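You operate a simulated robot arm through the tools that you are given. There is no shell and no other tool.

You are at the controls of a simulated two-armed robot. One attempt, no reset.

Task
Pack the job card's two reels from the teal tray in the tall carton and shut it.

The check looks at the end state, three seconds after you hand in, the way a careful person would. Anything else that was tipped, shoved, dropped, spilled or broken makes it a failure.

Robot
Two 7-joint arms with fingered hands on one trunk that stands fixed in place. Base frame: the origin is at the foot of the trunk, x ahead of it, y to its left, z up. Readings come in cm, rad, newtons and seconds.
The left shoulder is at [4.4, 18.2, 124.9], the right one opposite. With the tool pointing down near the work surface each hand reaches from about 10 to 78 cm from the base axis, measured 20 degrees to its own side. Payload 3.8 kg a hand.
The TCP of each hand is the grasp point between the finger pads, 3 cm short of the fingertips. In the tool frame z runs along the fingers and y along their closing line. The gripper opens to 10.4 cm; its body begins 3.5 cm behind the TCP. The gripper is a hand of 4 fingers: y runs from the thumb to the fingers, the wrist lies at [-1.7, -10.4, -17.8] in the tool frame.
Orientation is that of the tool frame in the base frame, as a unit quaternion [w, x, y, z]. With the fingers straight down and the wrist toward the robot, the tool's x, y and z point along [0, 1, 0], [1, 0, 0] and [0, 0, -1] of the base frame.

Tools
- The arms move only by the tool arm_command. It takes "left_commands", "right_commands" or both (then of equal length, played together; a hand with none holds still); each is a list of rows, each a list of 6 numbers: the shift along the tool's x, y, z in cm, then the turn, a rotation vector about the tool's x, y, z in rad. In form: [[tx, ty, tz, ax, ay, az], ...]. A call has 1 to 20 rows; each row shifts and turns the commanded pose from where the row before left it, along the tool's axes as they then stand. Each row takes 0.2 s and may step no farther than 5 cm and 0.15 rad from the row before; otherwise, the whole call is refused. A pose out of reach is approached as far as the arm can. The call stops where the force on the tool passes 60 N (or 10 N more than at its start, if that is more) or the arm is blocked; 0.2 s more then pass. In this call time passes only in rows, and 0.2 s behind the last. It gives the time, the measured TCP pose, the force on the tool (base axes), the opening and the grip force at its end, in the units of the frame above (readings bear some noise), with the torque about the TCP (base axes, N m) and any sound that the robot's microphone picked up.
- Cameras (640 x 400 px; columns grow to the right, rows downward): "scene" is now at [12.35, -3.67, 143.42]; the picture's right is [-0.40, -0.92, 0.00], its down [-0.45, 0.20, -0.87] and it looks along [0.80, -0.34, -0.49] (base axes); focal length 225 px, centre (320, 200). "left" rides on the left gripper at [-6.6, -9, -12.6] in its tool frame; the picture's right is [-0.78, -0.30, 0.56], its down [0.57, -0.70, 0.42] and it looks along [0.26, 0.65, 0.71] (tool axes); focal length 275 px, centre (320, 200). "right" rides on the right gripper at [6.6, -9, -12.6] in its tool frame; the picture's right is [-0.78, 0.30, -0.56], its down [-0.57, -0.70, 0.42] and it looks along [-0.26, 0.65, 0.71] (tool axes); focal length 275 px, centre (320, 200). There is no depth. A picture from a camera that has moved, and an enlarged one, comes with that camera's place and axes in the base frame and with its lens.
- camera(camera): a new picture of that camera. The clock stands still meanwhile.
- slide_trunk(by): moves the trunk up (or, below 0, down) by that many cm; the arms and the scene camera ride with it, the base frame stays. It gives what a move gives, with no picture.
- set_fingers(index, middle, ring, thumb_bend, thumb_turn, hand): sets how far each is bent, from 0 (flat) to 1 (curled in); at 0.3 the hand is open as for a grip, at 0.7 the pads meet at the TCP. One left out holds its place. A second passes; each finger stops where it meets its share of the squeeze, and holds until it gets a number again. It is the only way to open and close the hand. It gives what a move gives, with no picture; readings hold the bend of each and the force on the fingers (four entries, about 0 where the hand has none), thumb and palm. thumb_turn goes from beside the hand (0) to across from the fingers (1), as for a grip.
- turn_head(pan, tilt): turns the head with the scene camera to pan (to the left, within 1.501 rad either way) and tilt (down, from -0.506 to 1.204), counted from straight ahead of the robot (the tilt from the chest, where the trunk bows). It gives what a move gives.
- zoom(camera, box): a new picture of the part [left, top, right, bottom] of that camera's present view, enlarged. The clock stands still meanwhile.
- hand_in(): hands the job in; it is judged then, once.

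Nothing tells you positions but the pictures and the camera data. Unless the task says otherwise, let go and move clear before handing in.

The tools are called after "Request:" as a command line: name --argument value ..., lists and objects as JSON in quotes. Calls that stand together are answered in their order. arm_command: Moves the arms, as the interface text tells. Its arguments: {"type":"object","properties":{"left_commands":{"type":"array","items":{"type":"array","items":{"type":"number"}}},"right_commands":{"type":"array","items":{"type":"array","items":{"type":"number"}}}},"required":[]} The other tools are called the same way: slide_trunk (by) moves the trunk up or down; set_fingers (index, middle, ring, thumb_bend, thumb_turn, hand) moves the fingers one by one; turn_head (pan, tilt) turns the head that bears the scene camera; camera (camera) takes a picture; zoom (camera, box) takes an enlarged picture of a part of a camera's view; hand_in () hands the job in.

At the start:

```text
clock: 0.0
left_tool_pos: [49.7, 0.28, 126.76]
left_ee_rot: [0.0, 0.707, 0.708, 0.0]
left_contact_force: [0.0, 0.1, -0.2]
left_wrist_torque: [-0.01, 0.0, -0.02]
left_opening: 10.35
left_finger_force: 0.1
left_shape: jaw
left_bend: [0.3, 0.3, 0.3, 0.3, 0.97]
left_finger forces: [0.0, 0.0, 0.0, 0.1, 0.0, 0.0]
right_tool_pos: [42.92, -41.58, 128.59]
right_ee_rot: [0.0, 0.707, 0.707, 0.0]
right_contact_force: [-0.5, -0.8, -0.5]
right_wrist_torque: [0.03, 0.0, 0.04]
right_opening: 10.36
right_finger_force: 0.0
right_shape: jaw
right_bend: [0.3, 0.3, 0.3, 0.3, 0.97]
right_finger forces: [0.1, 0.1, 0.0, 0.0, 0.1, 0.0]
trunk travel left (down, up): [-40.0, 35.6]
head pan, tilt (commanded): [-0.407, 0.517]
```

scene: 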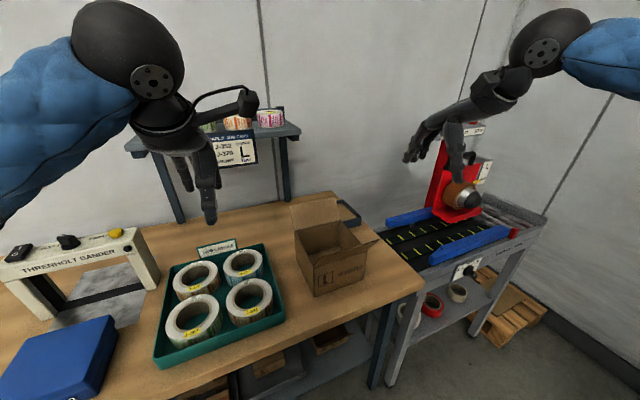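
right: 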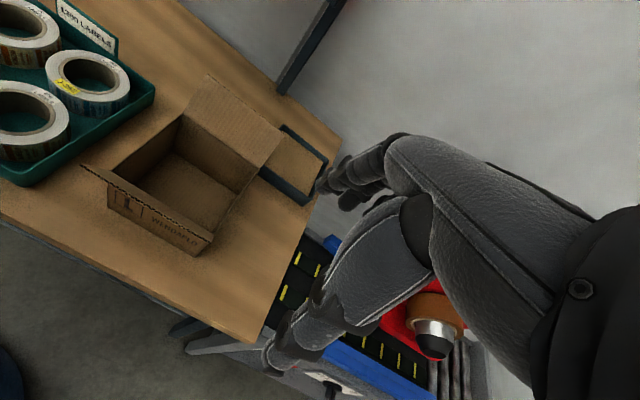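
left: 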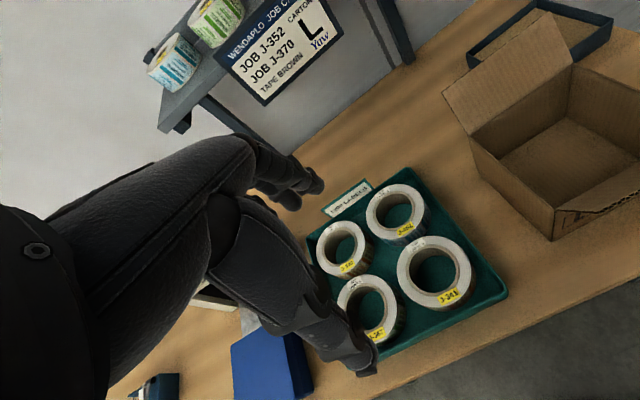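

The job card on the shelf seems to read J-352 and J-370, carton L, tape brown; the teal tray holds four reels with yellow tags, and an open carton stands to its right. I'll zoom in on the card, reel tags and carton first.

Request:
zoom --camera "left" --box '[220, 0, 360, 110]'

Request:
zoom --camera "left" --box '[300, 160, 520, 350]'

Request:
zoom --camera "scene" --box '[150, 230, 310, 370]'

Request:
zoom --camera "scene" --box '[270, 180, 400, 310]'

Request:
zoom --camera "scene" --box '[370, 110, 560, 300]'

```text
3.64 times, centred on (290, 55) of left
camera zoom: at [40.69, -6.35, 139.31], right [-0.3, -0.78, -0.56], down [-0.7, 0.57, -0.42], along [0.65, 0.27, -0.71], focal length 1001 px, centre (429, 727)
```

zoom: 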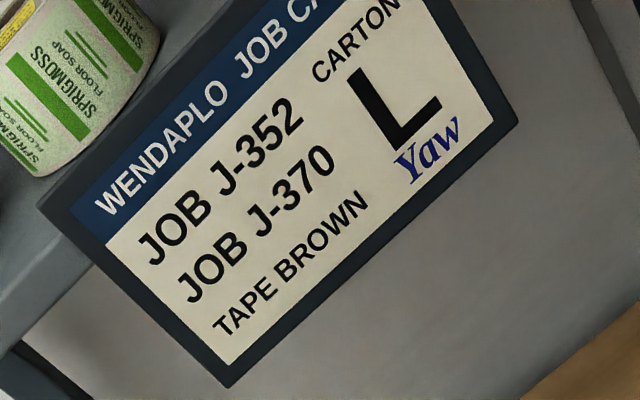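

```text
2.11 times, centred on (410, 255) of left
camera zoom: at [40.69, -6.35, 139.31], right [-0.3, -0.78, -0.56], down [-0.7, 0.57, -0.42], along [0.65, 0.27, -0.71], focal length 580 px, centre (130, 84)
```

zoom: 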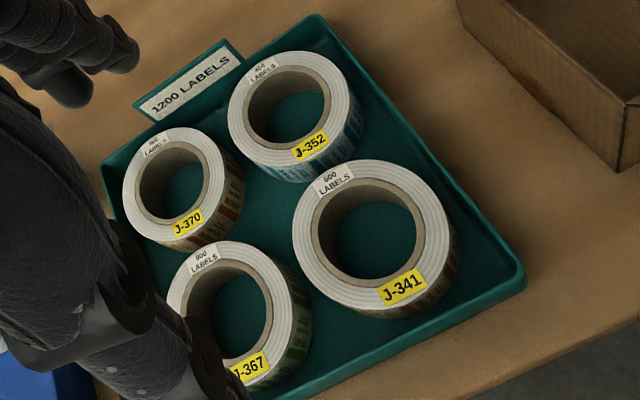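

```text
2.86 times, centred on (230, 300) of scene
camera zoom: at [12.35, -3.67, 143.42], right [-0.4, -0.92, 0.0], down [-0.45, 0.2, -0.87], along [0.8, -0.34, -0.49], focal length 642 px, centre (577, -86)
```

zoom: 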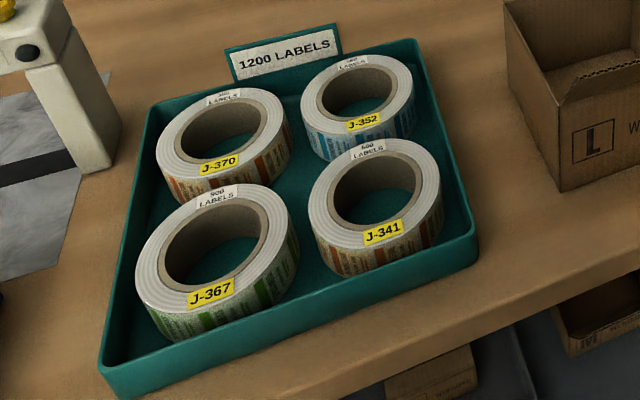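

```text
3.08 times, centred on (335, 245) of scene
camera zoom: at [12.35, -3.67, 143.42], right [-0.4, -0.92, 0.0], down [-0.45, 0.2, -0.87], along [0.8, -0.34, -0.49], focal length 692 px, centre (274, 62)
```

zoom: 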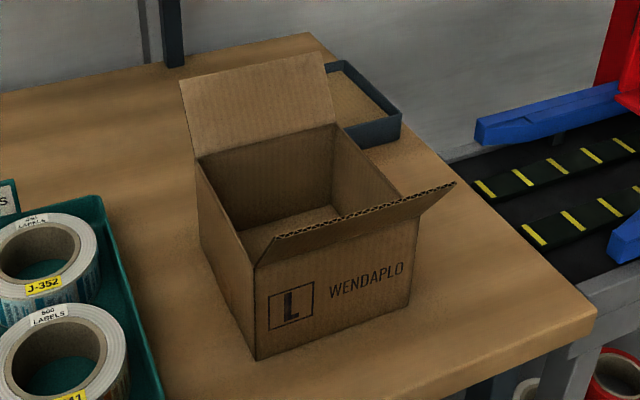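

```text
2.11 times, centred on (465, 205) of scene
camera zoom: at [12.35, -3.67, 143.42], right [-0.4, -0.92, 0.0], down [-0.45, 0.2, -0.87], along [0.8, -0.34, -0.49], focal length 473 px, centre (15, 190)
```

zoom: 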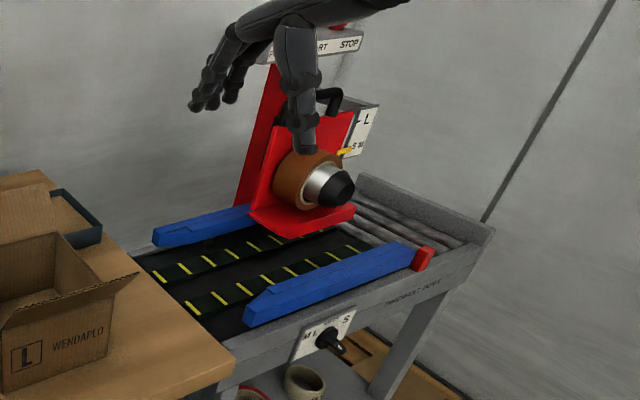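

The card asks for J-352 (far right reel) and J-370 (far left reel), carton L. I'll look around to see whether other cartons or surfaces matter.

Request:
turn_head --pan 0.5 --tilt 0.7

Request:
camera --camera "scene"

Request:
turn_head --pan -0.4 --tilt 0.9

Request:
camera --camera "scene"

Request:
turn_head --pan -1.0 --tilt 0.7

Request:
camera --camera "scene"

```text
clock: 1.2
left_tool_pos: [49.8, 0.4, 126.75]
left_ee_rot: [0.0, 0.707, 0.708, 0.0]
left_contact_force: [0.0, 0.8, 0.5]
left_wrist_torque: [0.0, 0.0, 0.0]
left_opening: 10.38
left_finger_force: 0.1
left_shape: jaw
left_bend: [0.3, 0.3, 0.3, 0.3, 0.97]
left_finger forces: [0.0, 0.1, 0.1, 0.0, 0.0, 0.0]
right_tool_pos: [42.93, -41.34, 128.48]
right_ee_rot: [0.0, 0.707, 0.707, 0.0]
right_contact_force: [0.0, 0.7, 0.6]
right_wrist_torque: [0.03, -0.02, -0.01]
right_opening: 10.39
right_finger_force: 0.0
right_shape: jaw
right_bend: [0.3, 0.3, 0.3, 0.3, 0.97]
right_finger forces: [0.1, 0.0, 0.0, 0.0, 0.1, 0.0]
trunk travel left (down, up): [-40.0, 35.6]
head pan, tilt (commanded): [0.499, 0.7]
```

```text
taken
camera scene: at [11.49, 3.97, 141.81], right [0.48, -0.88, 0.0], down [-0.57, -0.31, -0.77], along [0.67, 0.37, -0.64], focal length 225 px, centre (320, 200)
```

scene: 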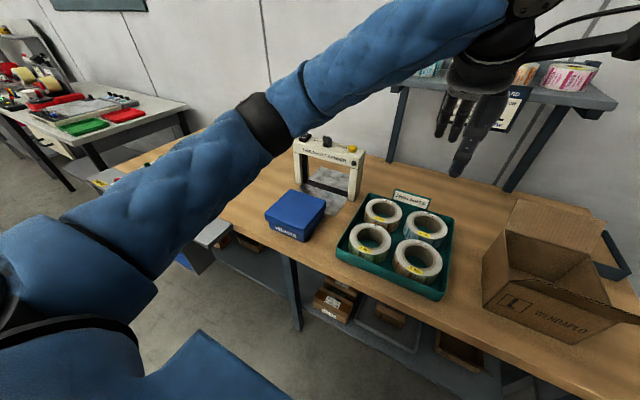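

```text
clock: 2.4
left_tool_pos: [49.59, 0.2, 126.81]
left_ee_rot: [0.0, 0.707, 0.707, 0.0]
left_contact_force: [0.1, 0.1, 0.3]
left_wrist_torque: [0.01, 0.03, -0.01]
left_opening: 10.4
left_finger_force: 0.1
left_shape: jaw
left_bend: [0.3, 0.3, 0.3, 0.3, 0.97]
left_finger forces: [0.1, 0.0, 0.1, 0.1, 0.0, 0.0]
right_tool_pos: [42.88, -41.42, 128.44]
right_ee_rot: [0.0, 0.707, 0.707, 0.0]
right_contact_force: [-0.5, 0.1, 0.1]
right_wrist_torque: [0.01, -0.03, 0.0]
right_opening: 10.34
right_finger_force: 0.1
right_shape: jaw
right_bend: [0.3, 0.3, 0.3, 0.3, 0.97]
right_finger forces: [0.0, 0.1, 0.1, 0.1, 0.0, 0.1]
trunk travel left (down, up): [-40.0, 35.6]
head pan, tilt (commanded): [-0.4, 0.901]
```

```text
taken
camera scene: at [10.99, -3.02, 140.19], right [-0.39, -0.92, 0.0], down [-0.72, 0.3, -0.62], along [0.57, -0.24, -0.78], focal length 225 px, centre (320, 200)
```

scene: 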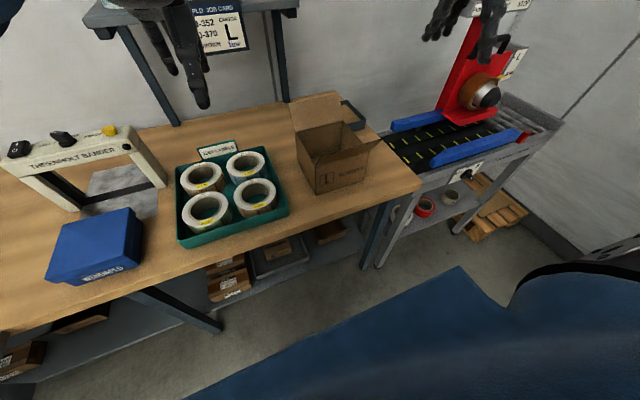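

```text
clock: 3.4
left_tool_pos: [49.75, 0.25, 126.86]
left_ee_rot: [0.0, 0.706, 0.708, 0.0]
left_contact_force: [-0.1, -0.4, 0.7]
left_wrist_torque: [0.0, -0.02, -0.05]
left_opening: 10.39
left_finger_force: 0.1
left_shape: jaw
left_bend: [0.3, 0.3, 0.3, 0.3, 0.97]
left_finger forces: [0.0, 0.0, 0.1, 0.0, 0.1, 0.0]
right_tool_pos: [42.99, -41.33, 128.55]
right_ee_rot: [0.0, 0.707, 0.707, 0.0]
right_contact_force: [-0.2, 0.5, 0.8]
right_wrist_torque: [-0.03, 0.02, -0.01]
right_opening: 10.36
right_finger_force: 0.1
right_shape: jaw
right_bend: [0.3, 0.3, 0.3, 0.3, 0.97]
right_finger forces: [0.0, 0.0, 0.0, 0.1, 0.0, 0.0]
trunk travel left (down, up): [-40.0, 35.6]
head pan, tilt (commanded): [-1.0, 0.7]
```

```text
taken
camera scene: at [8.63, -7.23, 141.8], right [-0.84, -0.54, 0.0], down [-0.35, 0.54, -0.76], along [0.41, -0.64, -0.64], focal length 225 px, centre (320, 200)
```

scene: 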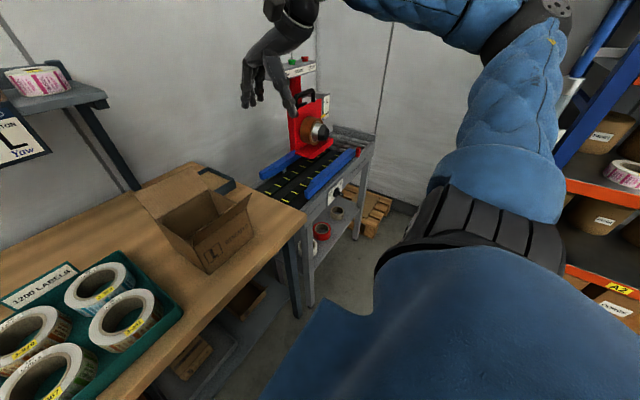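

The upright carton on the bench is the L one (about 17 × 17 × 12 cm, front face near x≈53.6, y from −20 to −37, bench near z≈85), with two flaps open outward. I'll raise the trunk for a steeper view to triangulate the reels and tray.

Request:
slide_trunk --by 30

Request:
turn_head --pan -0.15 --tilt 0.85

Request:
camera --camera "scene"

Request:
camera --camera "left"

Request:
camera --camera "right"

```text
clock: 6.4
left_tool_pos: [49.7, 0.18, 156.84]
left_ee_rot: [-0.001, 0.707, 0.707, 0.0]
left_contact_force: [-1.0, -0.7, -1.0]
left_wrist_torque: [-0.05, 0.0, -0.01]
left_opening: 10.39
left_finger_force: 0.1
left_shape: jaw
left_bend: [0.3, 0.3, 0.3, 0.3, 0.97]
left_finger forces: [0.0, 0.0, 0.1, 0.0, 0.0, 0.1]
right_tool_pos: [42.91, -41.5, 158.57]
right_ee_rot: [0.0, 0.707, 0.707, 0.0]
right_contact_force: [-0.8, -0.4, 0.4]
right_wrist_torque: [0.02, 0.02, 0.01]
right_opening: 10.38
right_finger_force: 0.1
right_shape: jaw
right_bend: [0.3, 0.3, 0.3, 0.3, 0.97]
right_finger forces: [0.1, 0.0, 0.0, 0.1, 0.1, 0.0]
trunk travel left (down, up): [-70.0, 5.6]
head pan, tilt (commanded): [-1.0, 0.7]
```

```text
clock: 7.6
left_tool_pos: [49.82, 0.21, 156.84]
left_ee_rot: [0.0, 0.706, 0.708, 0.0]
left_contact_force: [-0.4, 0.5, 1.0]
left_wrist_torque: [0.02, 0.0, 0.0]
left_opening: 10.4
left_finger_force: 0.0
left_shape: jaw
left_bend: [0.3, 0.3, 0.3, 0.3, 0.97]
left_finger forces: [0.0, 0.0, 0.0, 0.1, 0.1, 0.1]
right_tool_pos: [42.9, -41.51, 158.6]
right_ee_rot: [0.0, 0.707, 0.707, 0.0]
right_contact_force: [0.5, 0.2, -0.8]
right_wrist_torque: [0.02, -0.04, -0.02]
right_opening: 10.35
right_finger_force: 0.1
right_shape: jaw
right_bend: [0.3, 0.3, 0.3, 0.3, 0.97]
right_finger forces: [0.0, 0.1, 0.1, 0.0, 0.0, 0.1]
trunk travel left (down, up): [-70.0, 5.6]
head pan, tilt (commanded): [-0.15, 0.85]
```

```text
taken
camera scene: at [8.77, -1.27, 170.67], right [-0.15, -0.99, 0.0], down [-0.74, 0.11, -0.66], along [0.65, -0.1, -0.75], focal length 225 px, centre (320, 200)
```

scene: 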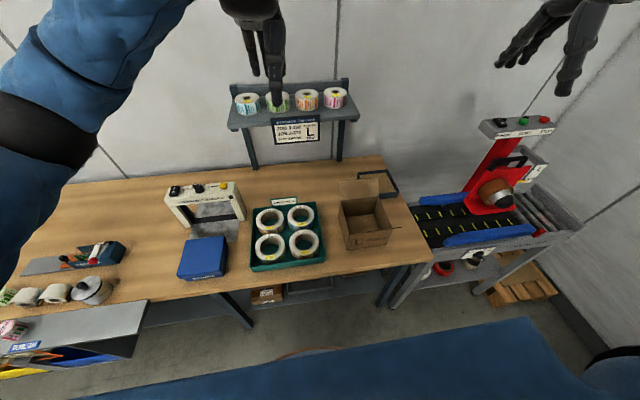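

```text
taken
camera left: at [40.69, -6.35, 169.31], right [-0.3, -0.78, -0.56], down [-0.7, 0.57, -0.42], along [0.65, 0.27, -0.71], focal length 275 px, centre (320, 200)
```

left: 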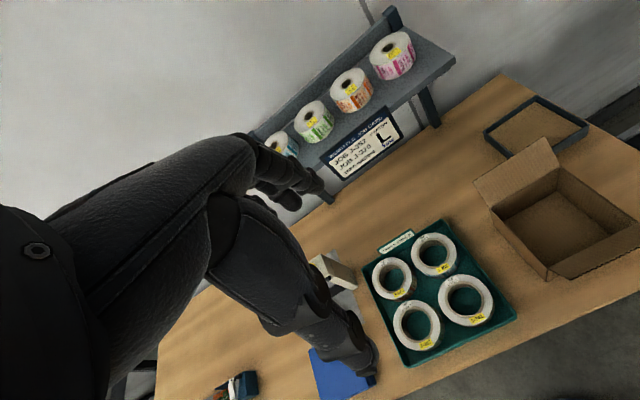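

```text
taken
camera right: at [33.91, -34.82, 171.12], right [0.3, -0.78, 0.56], down [-0.7, -0.57, -0.42], along [0.65, -0.26, -0.71], focal length 275 px, centre (320, 200)
```

right: 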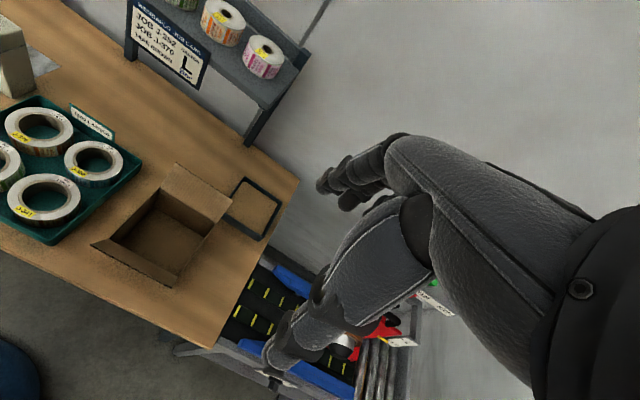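

From above I can see the four reels in the tray clearly and the carton interior is empty. I'll zoom in for accurate reel positions.

Request:
zoom --camera "scene" --box '[230, 190, 350, 280]'

Request:
zoom --camera "scene" --box '[310, 160, 430, 260]'

Request:
zoom --camera "left" --box '[350, 210, 530, 370]'

Request:
zoom --camera "left" --box '[440, 80, 640, 300]'

Request:
zoom --camera "right" --box '[0, 80, 150, 250]'

Request:
zoom --camera "right" --box '[80, 150, 300, 290]'

```text
4.44 times, centred on (290, 235) of scene
camera zoom: at [8.77, -1.27, 170.67], right [-0.15, -0.99, 0.0], down [-0.74, 0.11, -0.66], along [0.65, -0.1, -0.75], focal length 999 px, centre (453, 44)
```

zoom: 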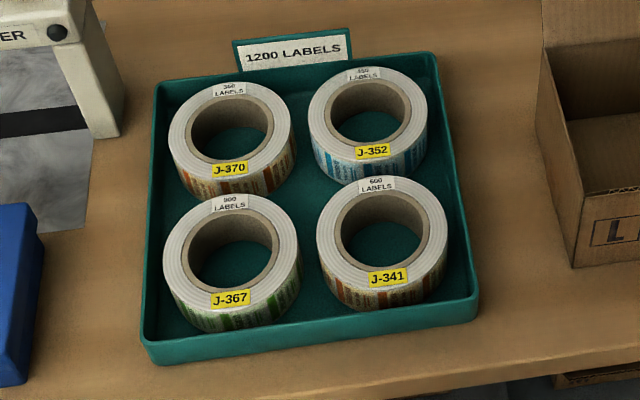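

```text
4.00 times, centred on (370, 210) of scene
camera zoom: at [8.77, -1.27, 170.67], right [-0.15, -0.99, 0.0], down [-0.74, 0.11, -0.66], along [0.65, -0.1, -0.75], focal length 900 px, centre (120, 160)
```

zoom: 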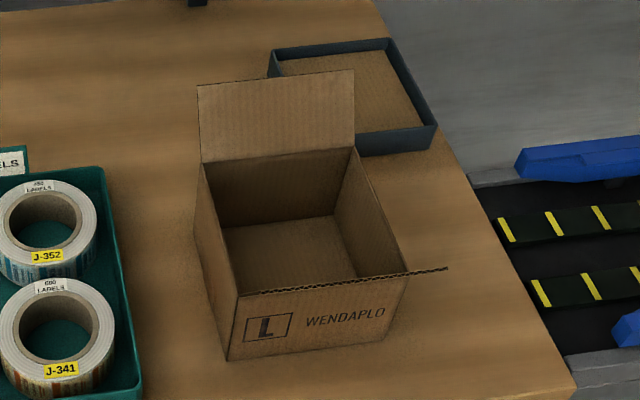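

```text
2.50 times, centred on (440, 290) of left
camera zoom: at [40.69, -6.35, 169.31], right [-0.3, -0.78, -0.56], down [-0.7, 0.57, -0.42], along [0.65, 0.27, -0.71], focal length 688 px, centre (20, -25)
```

zoom: 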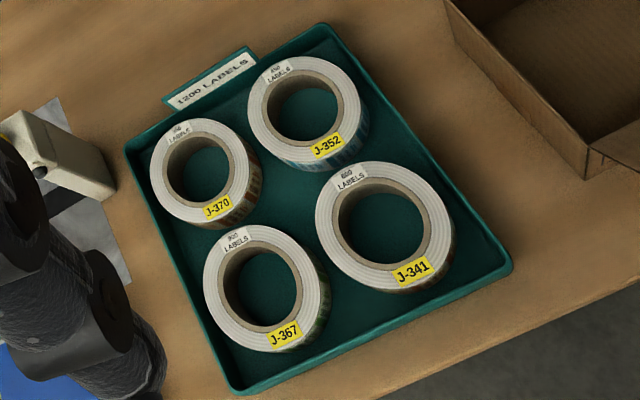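

```text
1.82 times, centred on (540, 190) of left
camera zoom: at [40.69, -6.35, 169.31], right [-0.3, -0.78, -0.56], down [-0.7, 0.57, -0.42], along [0.65, 0.27, -0.71], focal length 500 px, centre (-80, 218)
```

zoom: 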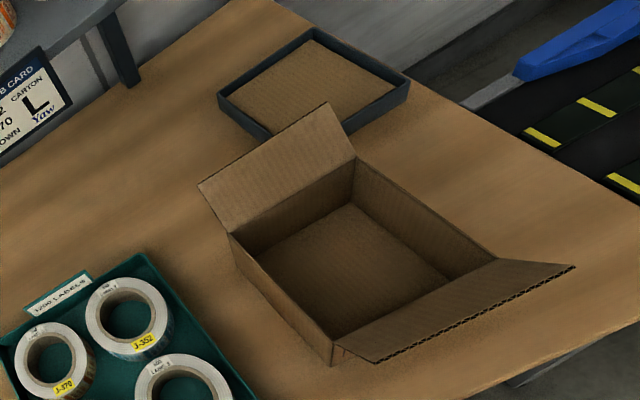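

```text
2.35 times, centred on (75, 165) of right
camera zoom: at [33.91, -34.82, 171.12], right [0.3, -0.78, 0.56], down [-0.7, -0.57, -0.42], along [0.65, -0.26, -0.71], focal length 648 px, centre (896, 282)
```

zoom: 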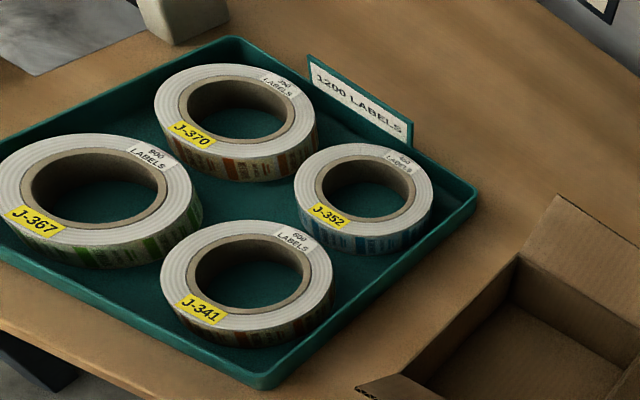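

```text
2.86 times, centred on (190, 220) of right
camera zoom: at [33.91, -34.82, 171.12], right [0.3, -0.78, 0.56], down [-0.7, -0.57, -0.42], along [0.65, -0.26, -0.71], focal length 786 px, centre (691, 143)
```

zoom: 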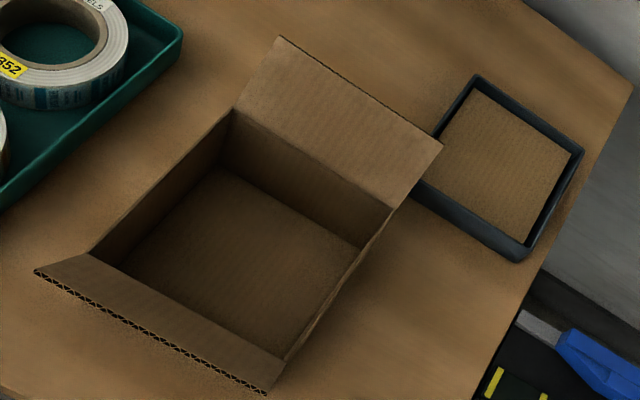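

J‑352's top centre is about (70.2, −1.7, 91), and J‑370's about (69.6, 11.4, 91.5). Both are about 12 cm across with an 8 cm hole, so I must grip a ring wall. I'll look closely at the hand's shape before choosing the grasp.

Request:
slide_trunk --by -30

Request:
turn_head --pan -0.05 --tilt 0.3

Request:
camera --camera "scene"

Request:
turn_head --pan -0.7 --tilt 0.3

Request:
camera --camera "scene"

```text
clock: 10.6
left_tool_pos: [49.77, 0.26, 126.86]
left_ee_rot: [0.0, 0.707, 0.707, 0.0]
left_contact_force: [-0.3, 0.4, 0.4]
left_wrist_torque: [-0.02, 0.03, 0.0]
left_opening: 10.36
left_finger_force: 0.2
left_shape: jaw
left_bend: [0.3, 0.3, 0.3, 0.3, 0.97]
left_finger forces: [0.0, 0.0, 0.0, 0.0, 0.1, 0.0]
right_tool_pos: [42.95, -41.36, 128.74]
right_ee_rot: [0.0, 0.707, 0.707, 0.0]
right_contact_force: [0.4, 1.2, 1.0]
right_wrist_torque: [-0.03, 0.0, 0.02]
right_opening: 10.37
right_finger_force: 0.0
right_shape: jaw
right_bend: [0.3, 0.3, 0.3, 0.3, 0.97]
right_finger forces: [0.0, 0.0, 0.1, 0.0, 0.0, 0.0]
trunk travel left (down, up): [-40.0, 35.6]
head pan, tilt (commanded): [-0.15, 0.85]
```

```text
clock: 11.5
left_tool_pos: [49.65, 0.21, 126.72]
left_ee_rot: [0.0, 0.707, 0.708, 0.0]
left_contact_force: [0.4, -0.5, -0.2]
left_wrist_torque: [0.02, 0.0, 0.0]
left_opening: 10.38
left_finger_force: 0.0
left_shape: jaw
left_bend: [0.3, 0.3, 0.3, 0.3, 0.97]
left_finger forces: [0.0, 0.0, 0.1, 0.0, 0.1, 0.1]
right_tool_pos: [42.98, -41.41, 128.6]
right_ee_rot: [0.0, 0.707, 0.707, 0.0]
right_contact_force: [0.2, 0.0, 0.0]
right_wrist_torque: [-0.01, -0.01, 0.0]
right_opening: 10.39
right_finger_force: 0.0
right_shape: jaw
right_bend: [0.3, 0.3, 0.3, 0.3, 0.97]
right_finger forces: [0.1, 0.0, 0.1, 0.0, 0.1, 0.0]
trunk travel left (down, up): [-40.0, 35.6]
head pan, tilt (commanded): [-0.051, 0.3]
```

```text
taken
camera scene: at [13.35, -0.56, 145.41], right [-0.05, -1.0, 0.0], down [-0.3, 0.01, -0.95], along [0.95, -0.05, -0.3], focal length 225 px, centre (320, 200)
```

scene: 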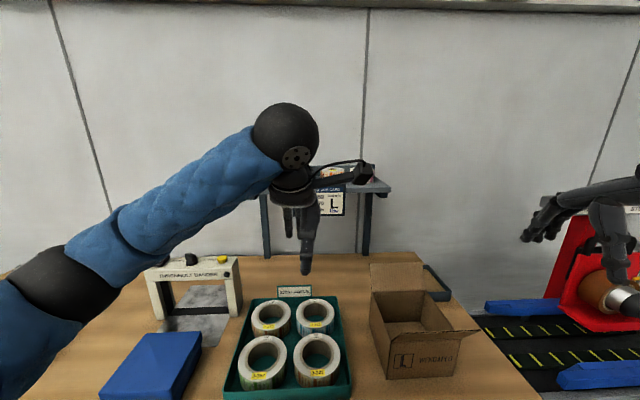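

```text
clock: 12.6
left_tool_pos: [49.69, 0.26, 126.79]
left_ee_rot: [0.0, 0.707, 0.708, -0.001]
left_contact_force: [-0.1, 1.4, -0.2]
left_wrist_torque: [0.04, 0.0, 0.02]
left_opening: 10.37
left_finger_force: 0.1
left_shape: jaw
left_bend: [0.3, 0.3, 0.3, 0.3, 0.97]
left_finger forces: [0.0, 0.0, 0.1, 0.1, 0.0, 0.0]
right_tool_pos: [42.89, -41.33, 128.46]
right_ee_rot: [-0.001, 0.707, 0.707, 0.0]
right_contact_force: [-0.2, -0.4, -0.3]
right_wrist_torque: [-0.02, 0.02, 0.0]
right_opening: 10.38
right_finger_force: 0.1
right_shape: jaw
right_bend: [0.3, 0.3, 0.3, 0.3, 0.97]
right_finger forces: [0.1, 0.1, 0.0, 0.0, 0.1, 0.0]
trunk travel left (down, up): [-40.0, 35.6]
head pan, tilt (commanded): [-0.7, 0.3]
```

```text
taken
camera scene: at [11.18, -6.1, 145.42], right [-0.64, -0.77, 0.0], down [-0.23, 0.19, -0.96], along [0.73, -0.61, -0.3], focal length 225 px, centre (320, 200)
```

scene: 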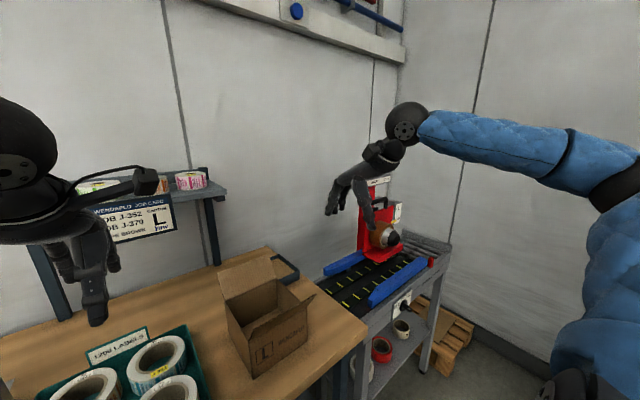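

I'll zoom in on both hands to see how the fingers, thumb and palm sit relative to the grasp point.

Request:
zoom --camera "scene" --box '[300, 80, 460, 260]'

Request:
zoom --camera "scene" --box '[0, 80, 220, 340]'

Request:
camera --camera "right"

Request:
camera --camera "left"

```text
2.22 times, centred on (380, 170) of scene
camera zoom: at [11.18, -6.1, 145.42], right [-0.64, -0.77, 0.0], down [-0.23, 0.19, -0.96], along [0.73, -0.61, -0.3], focal length 500 px, centre (187, 267)
```

zoom: 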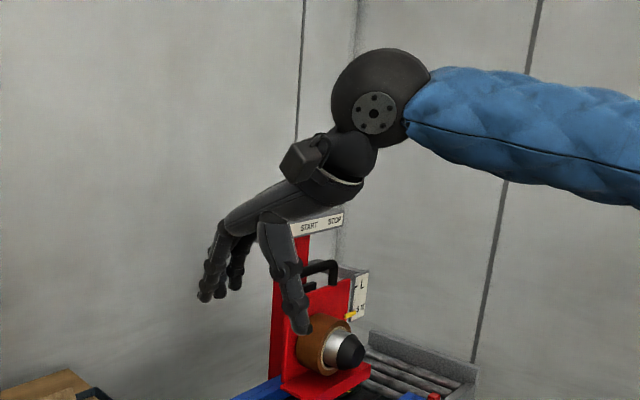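

```text
1.54 times, centred on (110, 210) of scene
camera zoom: at [11.18, -6.1, 145.42], right [-0.64, -0.77, 0.0], down [-0.23, 0.19, -0.96], along [0.73, -0.61, -0.3], focal length 346 px, centre (643, 185)
```

zoom: 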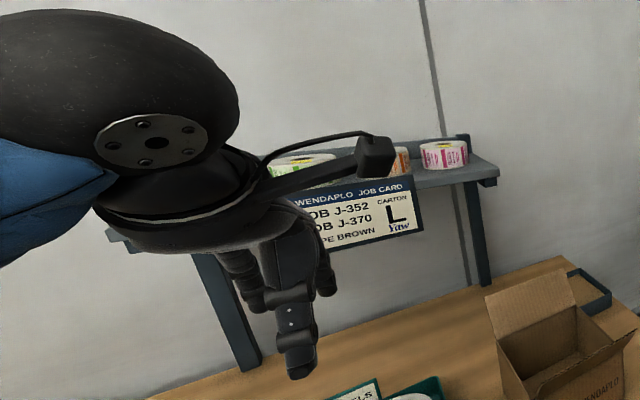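

```text
taken
camera right: at [33.91, -34.82, 141.12], right [0.3, -0.78, 0.56], down [-0.7, -0.57, -0.42], along [0.65, -0.26, -0.71], focal length 275 px, centre (320, 200)
```

right: 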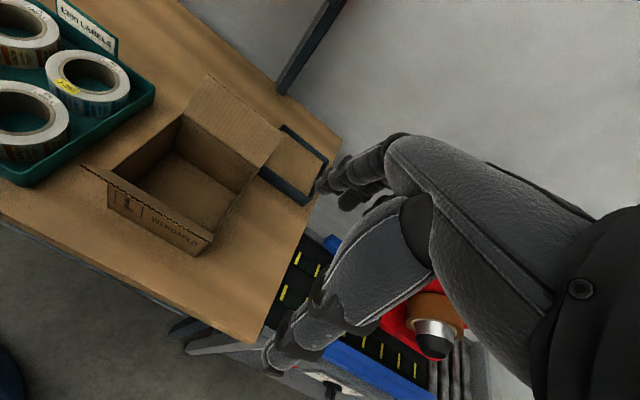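

```text
taken
camera left: at [40.69, -6.35, 139.31], right [-0.3, -0.78, -0.56], down [-0.7, 0.57, -0.42], along [0.65, 0.27, -0.71], focal length 275 px, centre (320, 200)
```

left: 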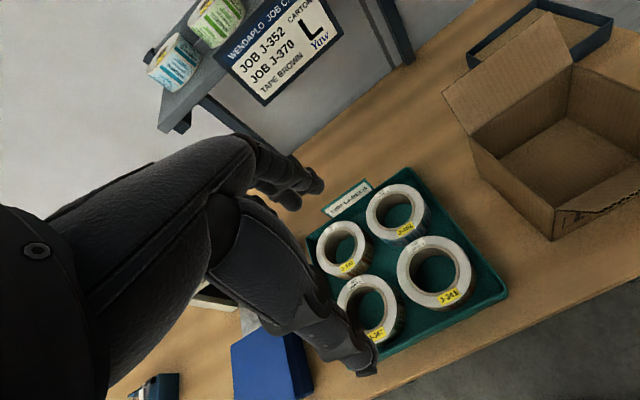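

The palm slopes back and up from the knuckles to the wrist, so a grip with the fingers in the hole and the thumb outside keeps the palm above the rim. I'll move the left hand out of the way and yaw the right hand 45° left, so its thumb can use the gap in the middle of the tray.

Request:
arm_command --left_commands '[[5, -1.5, 0, 0, 0, 0], [5, -1.5, 0, 0, 0, 0], [5, -1.5, 0, 0, 0, 0], [5, -1.5, 0, 0, 0, 0], [5, -1.5, 0, 0, 0, 0], [5, -1.5, 0, 0, 0, 0], [3, -1.5, 0, 0, 0, 0]]' --right_commands '[[0, 0, 0, 0, 0, -0.112], [0, 0, 0, 0, 0, -0.112], [0, 0, 0, 0, 0, -0.112], [0, 0, 0, 0, 0, -0.112], [0, 0, 0, 0, 0, -0.112], [0, 0, 0, 0, 0, -0.112], [0, 0, 0, 0, 0, -0.113]]'

Request:
turn_head --pan -0.3 --tilt 0.65

Request:
camera --camera "scene"

Request:
camera --camera "right"

```text
refused: row 1 steps farther than a row can; nothing moved
```

```text
clock: 13.4
left_tool_pos: [49.71, 0.24, 126.78]
left_ee_rot: [-0.001, 0.706, 0.708, 0.0]
left_contact_force: [0.6, -0.5, 0.3]
left_wrist_torque: [0.01, -0.01, 0.0]
left_opening: 10.34
left_finger_force: 0.2
left_shape: jaw
left_bend: [0.3, 0.3, 0.3, 0.3, 0.97]
left_finger forces: [0.0, 0.0, 0.1, 0.0, 0.1, 0.0]
right_tool_pos: [42.83, -41.49, 128.57]
right_ee_rot: [0.0, 0.708, 0.706, -0.001]
right_contact_force: [0.3, 0.2, 0.5]
right_wrist_torque: [-0.03, -0.04, -0.01]
right_opening: 10.39
right_finger_force: 0.0
right_shape: jaw
right_bend: [0.3, 0.3, 0.3, 0.3, 0.97]
right_finger forces: [0.0, 0.1, 0.1, 0.1, 0.0, 0.0]
trunk travel left (down, up): [-40.0, 35.6]
head pan, tilt (commanded): [-0.3, 0.649]
```

```text
taken
camera scene: at [12.32, -2.66, 142.25], right [-0.3, -0.96, 0.0], down [-0.58, 0.18, -0.8], along [0.76, -0.24, -0.6], focal length 225 px, centre (320, 200)
```

scene: 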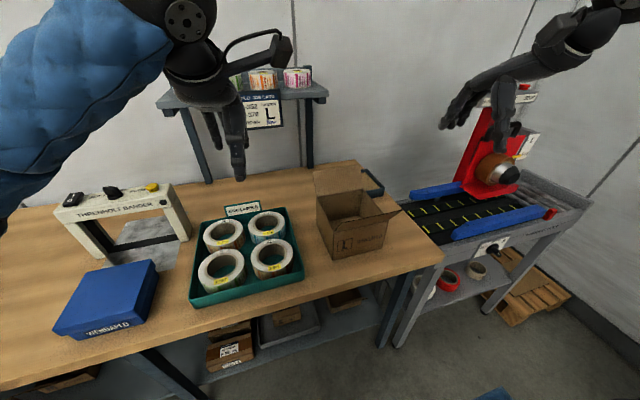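

```text
taken
camera right: at [33.91, -34.82, 141.12], right [0.3, -0.78, 0.56], down [-0.7, -0.57, -0.42], along [0.65, -0.26, -0.71], focal length 275 px, centre (320, 200)
```

right: 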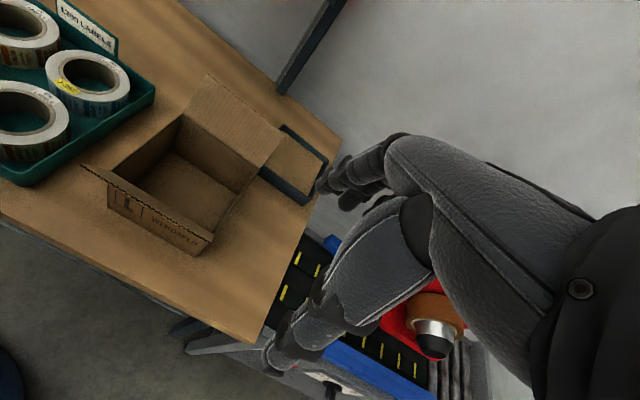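

The step length was over 5 cm, so nothing moved. I'll send the same motion with shorter steps.

Request:
arm_command --left_commands '[[4.2, -1.3, 0, 0, 0, 0], [4.2, -1.3, 0, 0, 0, 0], [4.2, -1.3, 0, 0, 0, 0], [4.2, -1.3, 0, 0, 0, 0], [4.2, -1.3, 0, 0, 0, 0], [4.2, -1.3, 0, 0, 0, 0], [4.2, -1.3, 0, 0, 0, 0], [4.2, -1.3, 0, 0, 0, 0]]' --right_commands '[[0, 0, 0, 0, 0, -0.098], [0, 0, 0, 0, 0, -0.098], [0, 0, 0, 0, 0, -0.098], [0, 0, 0, 0, 0, -0.098], [0, 0, 0, 0, 0, -0.098], [0, 0, 0, 0, 0, -0.098], [0, 0, 0, 0, 0, -0.098], [0, 0, 0, 0, 0, -0.099]]'

Request:
camera --camera "scene"

Request:
camera --camera "right"

```text
clock: 15.2
left_tool_pos: [39.08, 33.87, 126.97]
left_ee_rot: [0.0, 0.708, 0.707, 0.001]
left_contact_force: [-0.3, -0.1, 0.3]
left_wrist_torque: [0.04, -0.03, 0.02]
left_opening: 10.38
left_finger_force: 0.1
left_shape: jaw
left_bend: [0.3, 0.3, 0.3, 0.3, 0.97]
left_finger forces: [0.0, 0.0, 0.0, 0.1, 0.1, 0.1]
right_tool_pos: [42.78, -41.33, 128.63]
right_ee_rot: [0.001, 0.382, 0.924, 0.0]
right_contact_force: [-0.4, -0.2, 0.1]
right_wrist_torque: [-0.03, 0.01, -0.02]
right_opening: 10.37
right_finger_force: 0.2
right_shape: jaw
right_bend: [0.3, 0.3, 0.3, 0.3, 0.97]
right_finger forces: [0.0, 0.1, 0.0, 0.0, 0.0, 0.1]
trunk travel left (down, up): [-40.0, 35.6]
head pan, tilt (commanded): [-0.3, 0.649]
```

```text
taken
camera scene: at [12.22, -2.54, 142.26], right [-0.3, -0.96, 0.0], down [-0.58, 0.18, -0.8], along [0.76, -0.24, -0.6], focal length 225 px, centre (320, 200)
```

scene: 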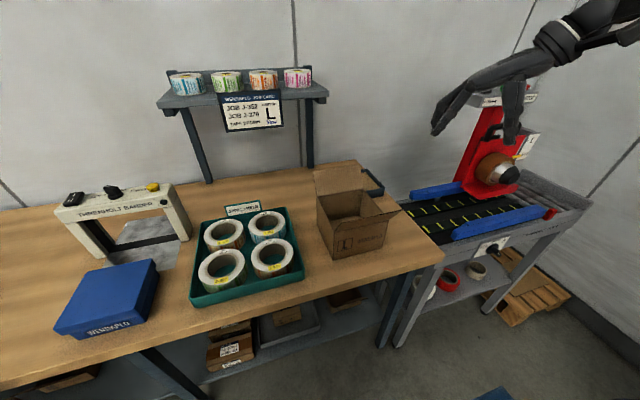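

```text
taken
camera right: at [31.76, -42.95, 141.22], right [0.76, -0.34, 0.56], down [-0.09, -0.9, -0.42], along [0.65, 0.27, -0.71], focal length 275 px, centre (320, 200)
```

right: 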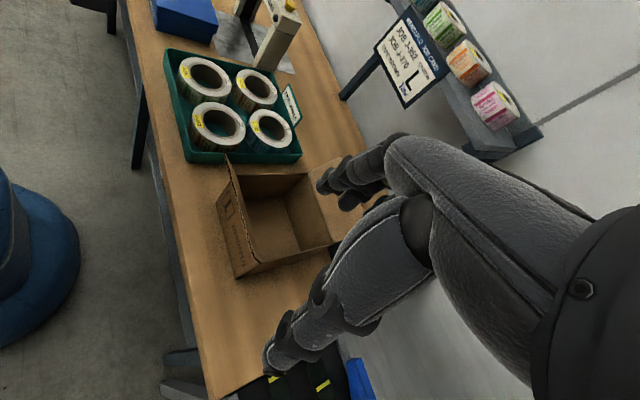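

The left hand is clear and the right hand is yawed 45°. Next I'll carry the right hand, high up, over to above J‑370's near-right rim at about (66, 7.8).

Request:
arm_command --right_commands '[[1.525, 4.26, 0.5, 0, 0, 0], [1.525, 4.26, 0.5, 0, 0, 0], [1.525, 4.26, 0.5, 0, 0, 0], [1.525, 4.26, 0.5, 0, 0, 0], [1.525, 4.26, 0.5, 0, 0, 0], [1.525, 4.26, 0.5, 0, 0, 0], [1.525, 4.26, 0.5, 0, 0, 0], [1.525, 4.26, 0.5, 0, 0, 0], [1.525, 4.26, 0.5, 0, 0, 0], [1.525, 4.26, 0.5, 0, 0, 0], [1.525, 4.26, 0.5, 0, 0, 0], [1.525, 4.26, 0.5, 0, 0, 0]]'

Request:
camera --camera "scene"

Request:
camera --camera "right"

```text
clock: 17.8
left_tool_pos: [39.36, 33.64, 127.03]
left_ee_rot: [0.0, 0.707, 0.707, -0.001]
left_contact_force: [0.9, -0.7, 0.6]
left_wrist_torque: [0.0, -0.01, 0.0]
left_opening: 10.37
left_finger_force: 0.0
left_shape: jaw
left_bend: [0.3, 0.3, 0.3, 0.3, 0.97]
left_finger forces: [0.0, 0.0, 0.0, 0.1, 0.0, 0.0]
right_tool_pos: [55.98, -8.83, 121.27]
right_ee_rot: [0.001, 0.383, 0.924, 0.0]
right_contact_force: [0.3, -0.9, -0.3]
right_wrist_torque: [0.01, 0.03, 0.01]
right_opening: 10.39
right_finger_force: 0.0
right_shape: jaw
right_bend: [0.3, 0.3, 0.3, 0.3, 0.97]
right_finger forces: [0.0, 0.1, 0.1, 0.1, 0.1, 0.0]
right hand out of reach, approached as far as the arm can: row 8, 9, 10, 11, 12
trunk travel left (down, up): [-40.0, 35.6]
head pan, tilt (commanded): [-0.3, 0.649]
```

```text
taken
camera scene: at [12.37, -2.69, 142.23], right [-0.3, -0.96, 0.0], down [-0.58, 0.18, -0.8], along [0.76, -0.23, -0.61], focal length 225 px, centre (320, 200)
```

scene: 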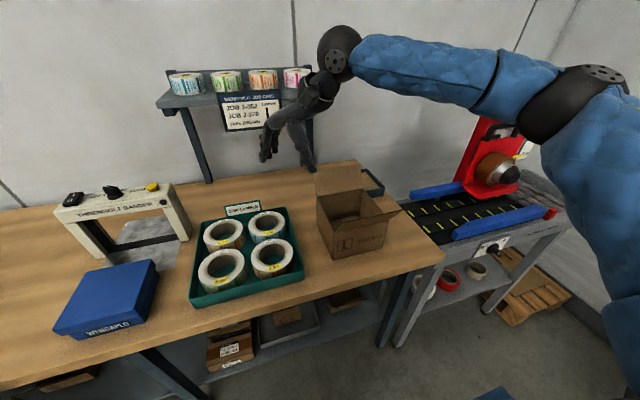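

```text
taken
camera right: at [44.96, -10.48, 133.89], right [0.76, -0.34, 0.56], down [-0.09, -0.9, -0.42], along [0.65, 0.27, -0.71], focal length 275 px, centre (320, 200)
```

right: 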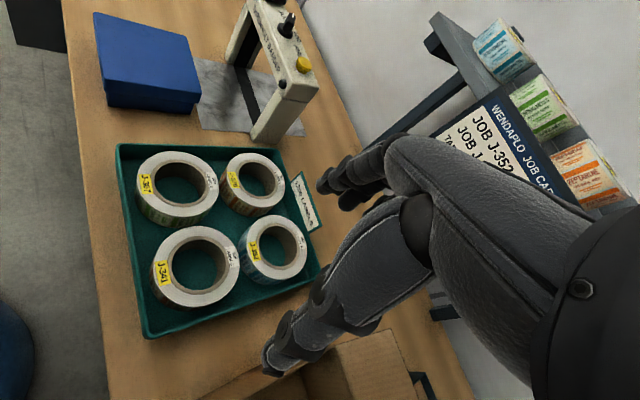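

The right hand stopped short at (56, −8.8, 121): this yaw at this height is at the edge of its reach. I'll test whether the target becomes reachable lower down, staying well above the reels.

Request:
arm_command --right_commands '[[0, 0, 4, 0, 0, 0], [0, 0, 4, 0, 0, 0]]'

```text
clock: 18.4
left_tool_pos: [39.25, 33.71, 127.08]
left_ee_rot: [0.0, 0.706, 0.708, -0.001]
left_contact_force: [-0.5, 0.0, -0.5]
left_wrist_torque: [0.01, 0.02, 0.01]
left_opening: 10.37
left_finger_force: 0.1
left_shape: jaw
left_bend: [0.3, 0.3, 0.3, 0.3, 0.97]
left_finger forces: [0.1, 0.0, 0.0, 0.0, 0.1, 0.0]
right_tool_pos: [55.72, -8.65, 113.18]
right_ee_rot: [0.0, 0.385, 0.923, 0.001]
right_contact_force: [0.4, 0.8, -0.4]
right_wrist_torque: [0.01, 0.0, -0.01]
right_opening: 10.39
right_finger_force: 0.1
right_shape: jaw
right_bend: [0.3, 0.3, 0.3, 0.3, 0.97]
right_finger forces: [0.1, 0.1, 0.0, 0.0, 0.1, 0.1]
trunk travel left (down, up): [-40.0, 35.6]
head pan, tilt (commanded): [-0.3, 0.649]
```

The commanded pose resets to where the arm stopped, which makes this simpler. I'll lower a little more and try moving toward J‑370 again.

Request:
arm_command --right_commands '[[0.9, 3.8, 1, 0, 0, 0], [0.9, 3.8, 1, 0, 0, 0], [0.9, 3.8, 1, 0, 0, 0], [0.9, 3.8, 0, 0, 0, 0], [0.8, 3.7, 0, 0, 0, 0]]'

Request:
camera --camera "scene"

```text
clock: 19.6
left_tool_pos: [39.22, 33.81, 127.03]
left_ee_rot: [0.0, 0.706, 0.708, 0.0]
left_contact_force: [0.2, -0.4, 1.1]
left_wrist_torque: [0.02, 0.02, 0.02]
left_opening: 10.35
left_finger_force: 0.1
left_shape: jaw
left_bend: [0.3, 0.3, 0.3, 0.3, 0.97]
left_finger forces: [0.1, 0.0, 0.0, 0.1, 0.1, 0.0]
right_tool_pos: [55.27, -7.79, 113.5]
right_ee_rot: [0.0, 0.381, 0.924, 0.001]
right_contact_force: [0.0, -0.5, 0.1]
right_wrist_torque: [-0.04, 0.01, 0.01]
right_opening: 10.38
right_finger_force: 0.0
right_shape: jaw
right_bend: [0.3, 0.3, 0.3, 0.3, 0.97]
right_finger forces: [0.1, 0.0, 0.0, 0.0, 0.1, 0.0]
right hand out of reach, approached as far as the arm can: row 1, 2, 3, 4, 5
trunk travel left (down, up): [-40.0, 35.6]
head pan, tilt (commanded): [-0.3, 0.649]
```

```text
taken
camera scene: at [12.32, -2.63, 142.24], right [-0.3, -0.96, 0.0], down [-0.58, 0.18, -0.8], along [0.76, -0.24, -0.6], focal length 225 px, centre (320, 200)
```

scene: 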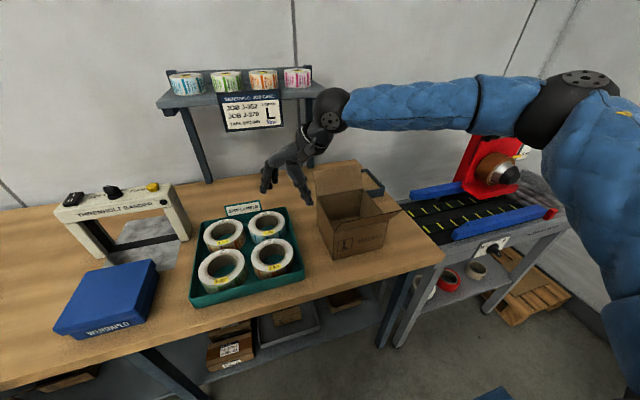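

The arm is still limited well short of full extension, so the hand's yaw is the limit. I'll reduce the yaw to about 20° and test how far forward it can go at this height.

Request:
arm_command --right_commands '[[0, 0, 0, 0, 0, 0.11], [0, 0, 0, 0, 0, 0.11], [0, 0, 0, 0, 0, 0.11], [0, 0, 0, 0, 0, 0.11]]'

Request:
arm_command --right_commands '[[0, 4, 0, 0, 0, 0], [0, 4, 0, 0, 0, 0], [0, 4, 0, 0, 0, 0]]'

Request:
camera --camera "scene"

```text
clock: 20.6
left_tool_pos: [39.1, 33.81, 127.06]
left_ee_rot: [0.0, 0.706, 0.708, 0.0]
left_contact_force: [0.1, -0.7, 0.6]
left_wrist_torque: [-0.02, -0.03, 0.01]
left_opening: 10.4
left_finger_force: 0.0
left_shape: jaw
left_bend: [0.3, 0.3, 0.3, 0.3, 0.97]
left_finger forces: [0.0, 0.1, 0.1, 0.0, 0.0, 0.1]
right_tool_pos: [54.65, -8.96, 113.7]
right_ee_rot: [0.0, 0.576, 0.817, 0.001]
right_contact_force: [-0.6, 0.6, -0.3]
right_wrist_torque: [0.0, 0.0, -0.03]
right_opening: 10.38
right_finger_force: 0.1
right_shape: jaw
right_bend: [0.3, 0.3, 0.3, 0.3, 0.97]
right_finger forces: [0.0, 0.1, 0.1, 0.0, 0.0, 0.1]
right hand out of reach, approached as far as the arm can: row 2, 3, 4
trunk travel left (down, up): [-40.0, 35.6]
head pan, tilt (commanded): [-0.3, 0.649]
```

```text
clock: 21.4
left_tool_pos: [39.08, 33.73, 126.92]
left_ee_rot: [-0.001, 0.706, 0.708, 0.0]
left_contact_force: [-0.4, 0.2, 0.1]
left_wrist_torque: [-0.02, -0.01, 0.07]
left_opening: 10.37
left_finger_force: 0.1
left_shape: jaw
left_bend: [0.3, 0.3, 0.3, 0.3, 0.97]
left_finger forces: [0.0, 0.1, 0.0, 0.0, 0.0, 0.0]
right_tool_pos: [60.35, -12.74, 114.55]
right_ee_rot: [-0.001, 0.575, 0.818, 0.0]
right_contact_force: [0.5, -0.9, -0.1]
right_wrist_torque: [0.0, 0.0, -0.02]
right_opening: 10.38
right_finger_force: 0.0
right_shape: jaw
right_bend: [0.3, 0.3, 0.3, 0.3, 0.97]
right_finger forces: [0.0, 0.1, 0.1, 0.1, 0.0, 0.0]
right hand out of reach, approached as far as the arm can: row 1, 2, 3
trunk travel left (down, up): [-40.0, 35.6]
head pan, tilt (commanded): [-0.3, 0.649]
```

```text
taken
camera scene: at [12.35, -2.66, 142.24], right [-0.3, -0.96, 0.0], down [-0.58, 0.18, -0.8], along [0.76, -0.24, -0.6], focal length 225 px, centre (320, 200)
```

scene: 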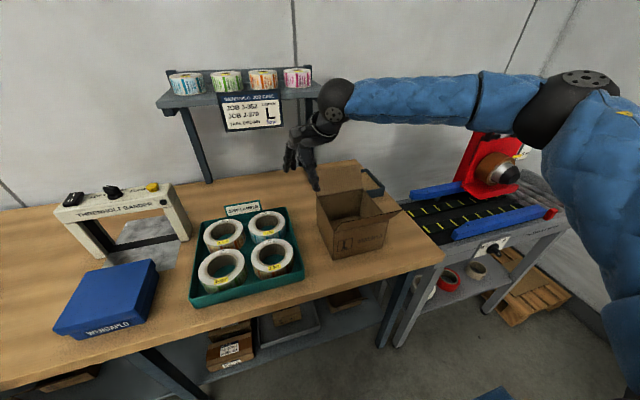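

The arm posture is elbow-high at this height, which limits reach; it should open up nearer the bench. I'll lower to about z=102, still above the reels and carton, and test moving forward and left again.

Request:
arm_command --right_commands '[[0, 0, 4, 0, 0, 0], [0, 0, 4, 0, 0, 0], [0, 0, 4, 0, 0, 0]]'

Request:
arm_command --right_commands '[[3, 2, 0, 0, 0, 0], [3, 2, 0, 0, 0, 0], [3, 2, 0, 0, 0, 0]]'

Request:
camera --camera "scene"

```text
clock: 22.2
left_tool_pos: [39.25, 33.86, 127.02]
left_ee_rot: [-0.001, 0.707, 0.708, -0.001]
left_contact_force: [-1.0, 0.8, -0.2]
left_wrist_torque: [0.03, -0.02, 0.0]
left_opening: 10.39
left_finger_force: 0.2
left_shape: jaw
left_bend: [0.3, 0.3, 0.3, 0.3, 0.97]
left_finger forces: [0.0, 0.1, 0.0, 0.0, 0.1, 0.0]
right_tool_pos: [58.54, -14.61, 103.34]
right_ee_rot: [-0.001, 0.575, 0.818, 0.001]
right_contact_force: [-0.2, 0.1, 0.2]
right_wrist_torque: [0.01, 0.02, 0.02]
right_opening: 10.4
right_finger_force: 0.0
right_shape: jaw
right_bend: [0.3, 0.3, 0.3, 0.3, 0.97]
right_finger forces: [0.1, 0.0, 0.1, 0.0, 0.0, 0.0]
right hand out of reach, approached as far as the arm can: row 1, 2, 3
trunk travel left (down, up): [-40.0, 35.6]
head pan, tilt (commanded): [-0.3, 0.649]
```

```text
clock: 23.0
left_tool_pos: [39.2, 33.76, 127.07]
left_ee_rot: [0.0, 0.707, 0.708, 0.0]
left_contact_force: [0.4, 0.2, -0.2]
left_wrist_torque: [0.01, -0.03, 0.0]
left_opening: 10.38
left_finger_force: 0.1
left_shape: jaw
left_bend: [0.3, 0.3, 0.3, 0.3, 0.97]
left_finger forces: [0.0, 0.0, 0.0, 0.0, 0.0, 0.1]
right_tool_pos: [56.31, -11.68, 106.25]
right_ee_rot: [0.0, 0.575, 0.818, 0.0]
right_contact_force: [0.0, -0.3, -0.5]
right_wrist_torque: [0.01, 0.0, 0.0]
right_opening: 10.41
right_finger_force: 0.1
right_shape: jaw
right_bend: [0.3, 0.3, 0.3, 0.3, 0.97]
right_finger forces: [0.0, 0.1, 0.0, 0.0, 0.0, 0.0]
right hand out of reach, approached as far as the arm can: row 1, 2, 3
trunk travel left (down, up): [-40.0, 35.6]
head pan, tilt (commanded): [-0.3, 0.649]
```

```text
taken
camera scene: at [12.32, -2.64, 142.24], right [-0.3, -0.96, 0.0], down [-0.58, 0.18, -0.8], along [0.76, -0.24, -0.6], focal length 225 px, centre (320, 200)
```

scene: 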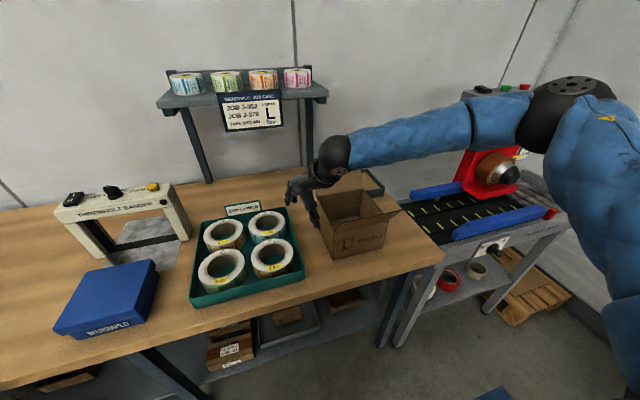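

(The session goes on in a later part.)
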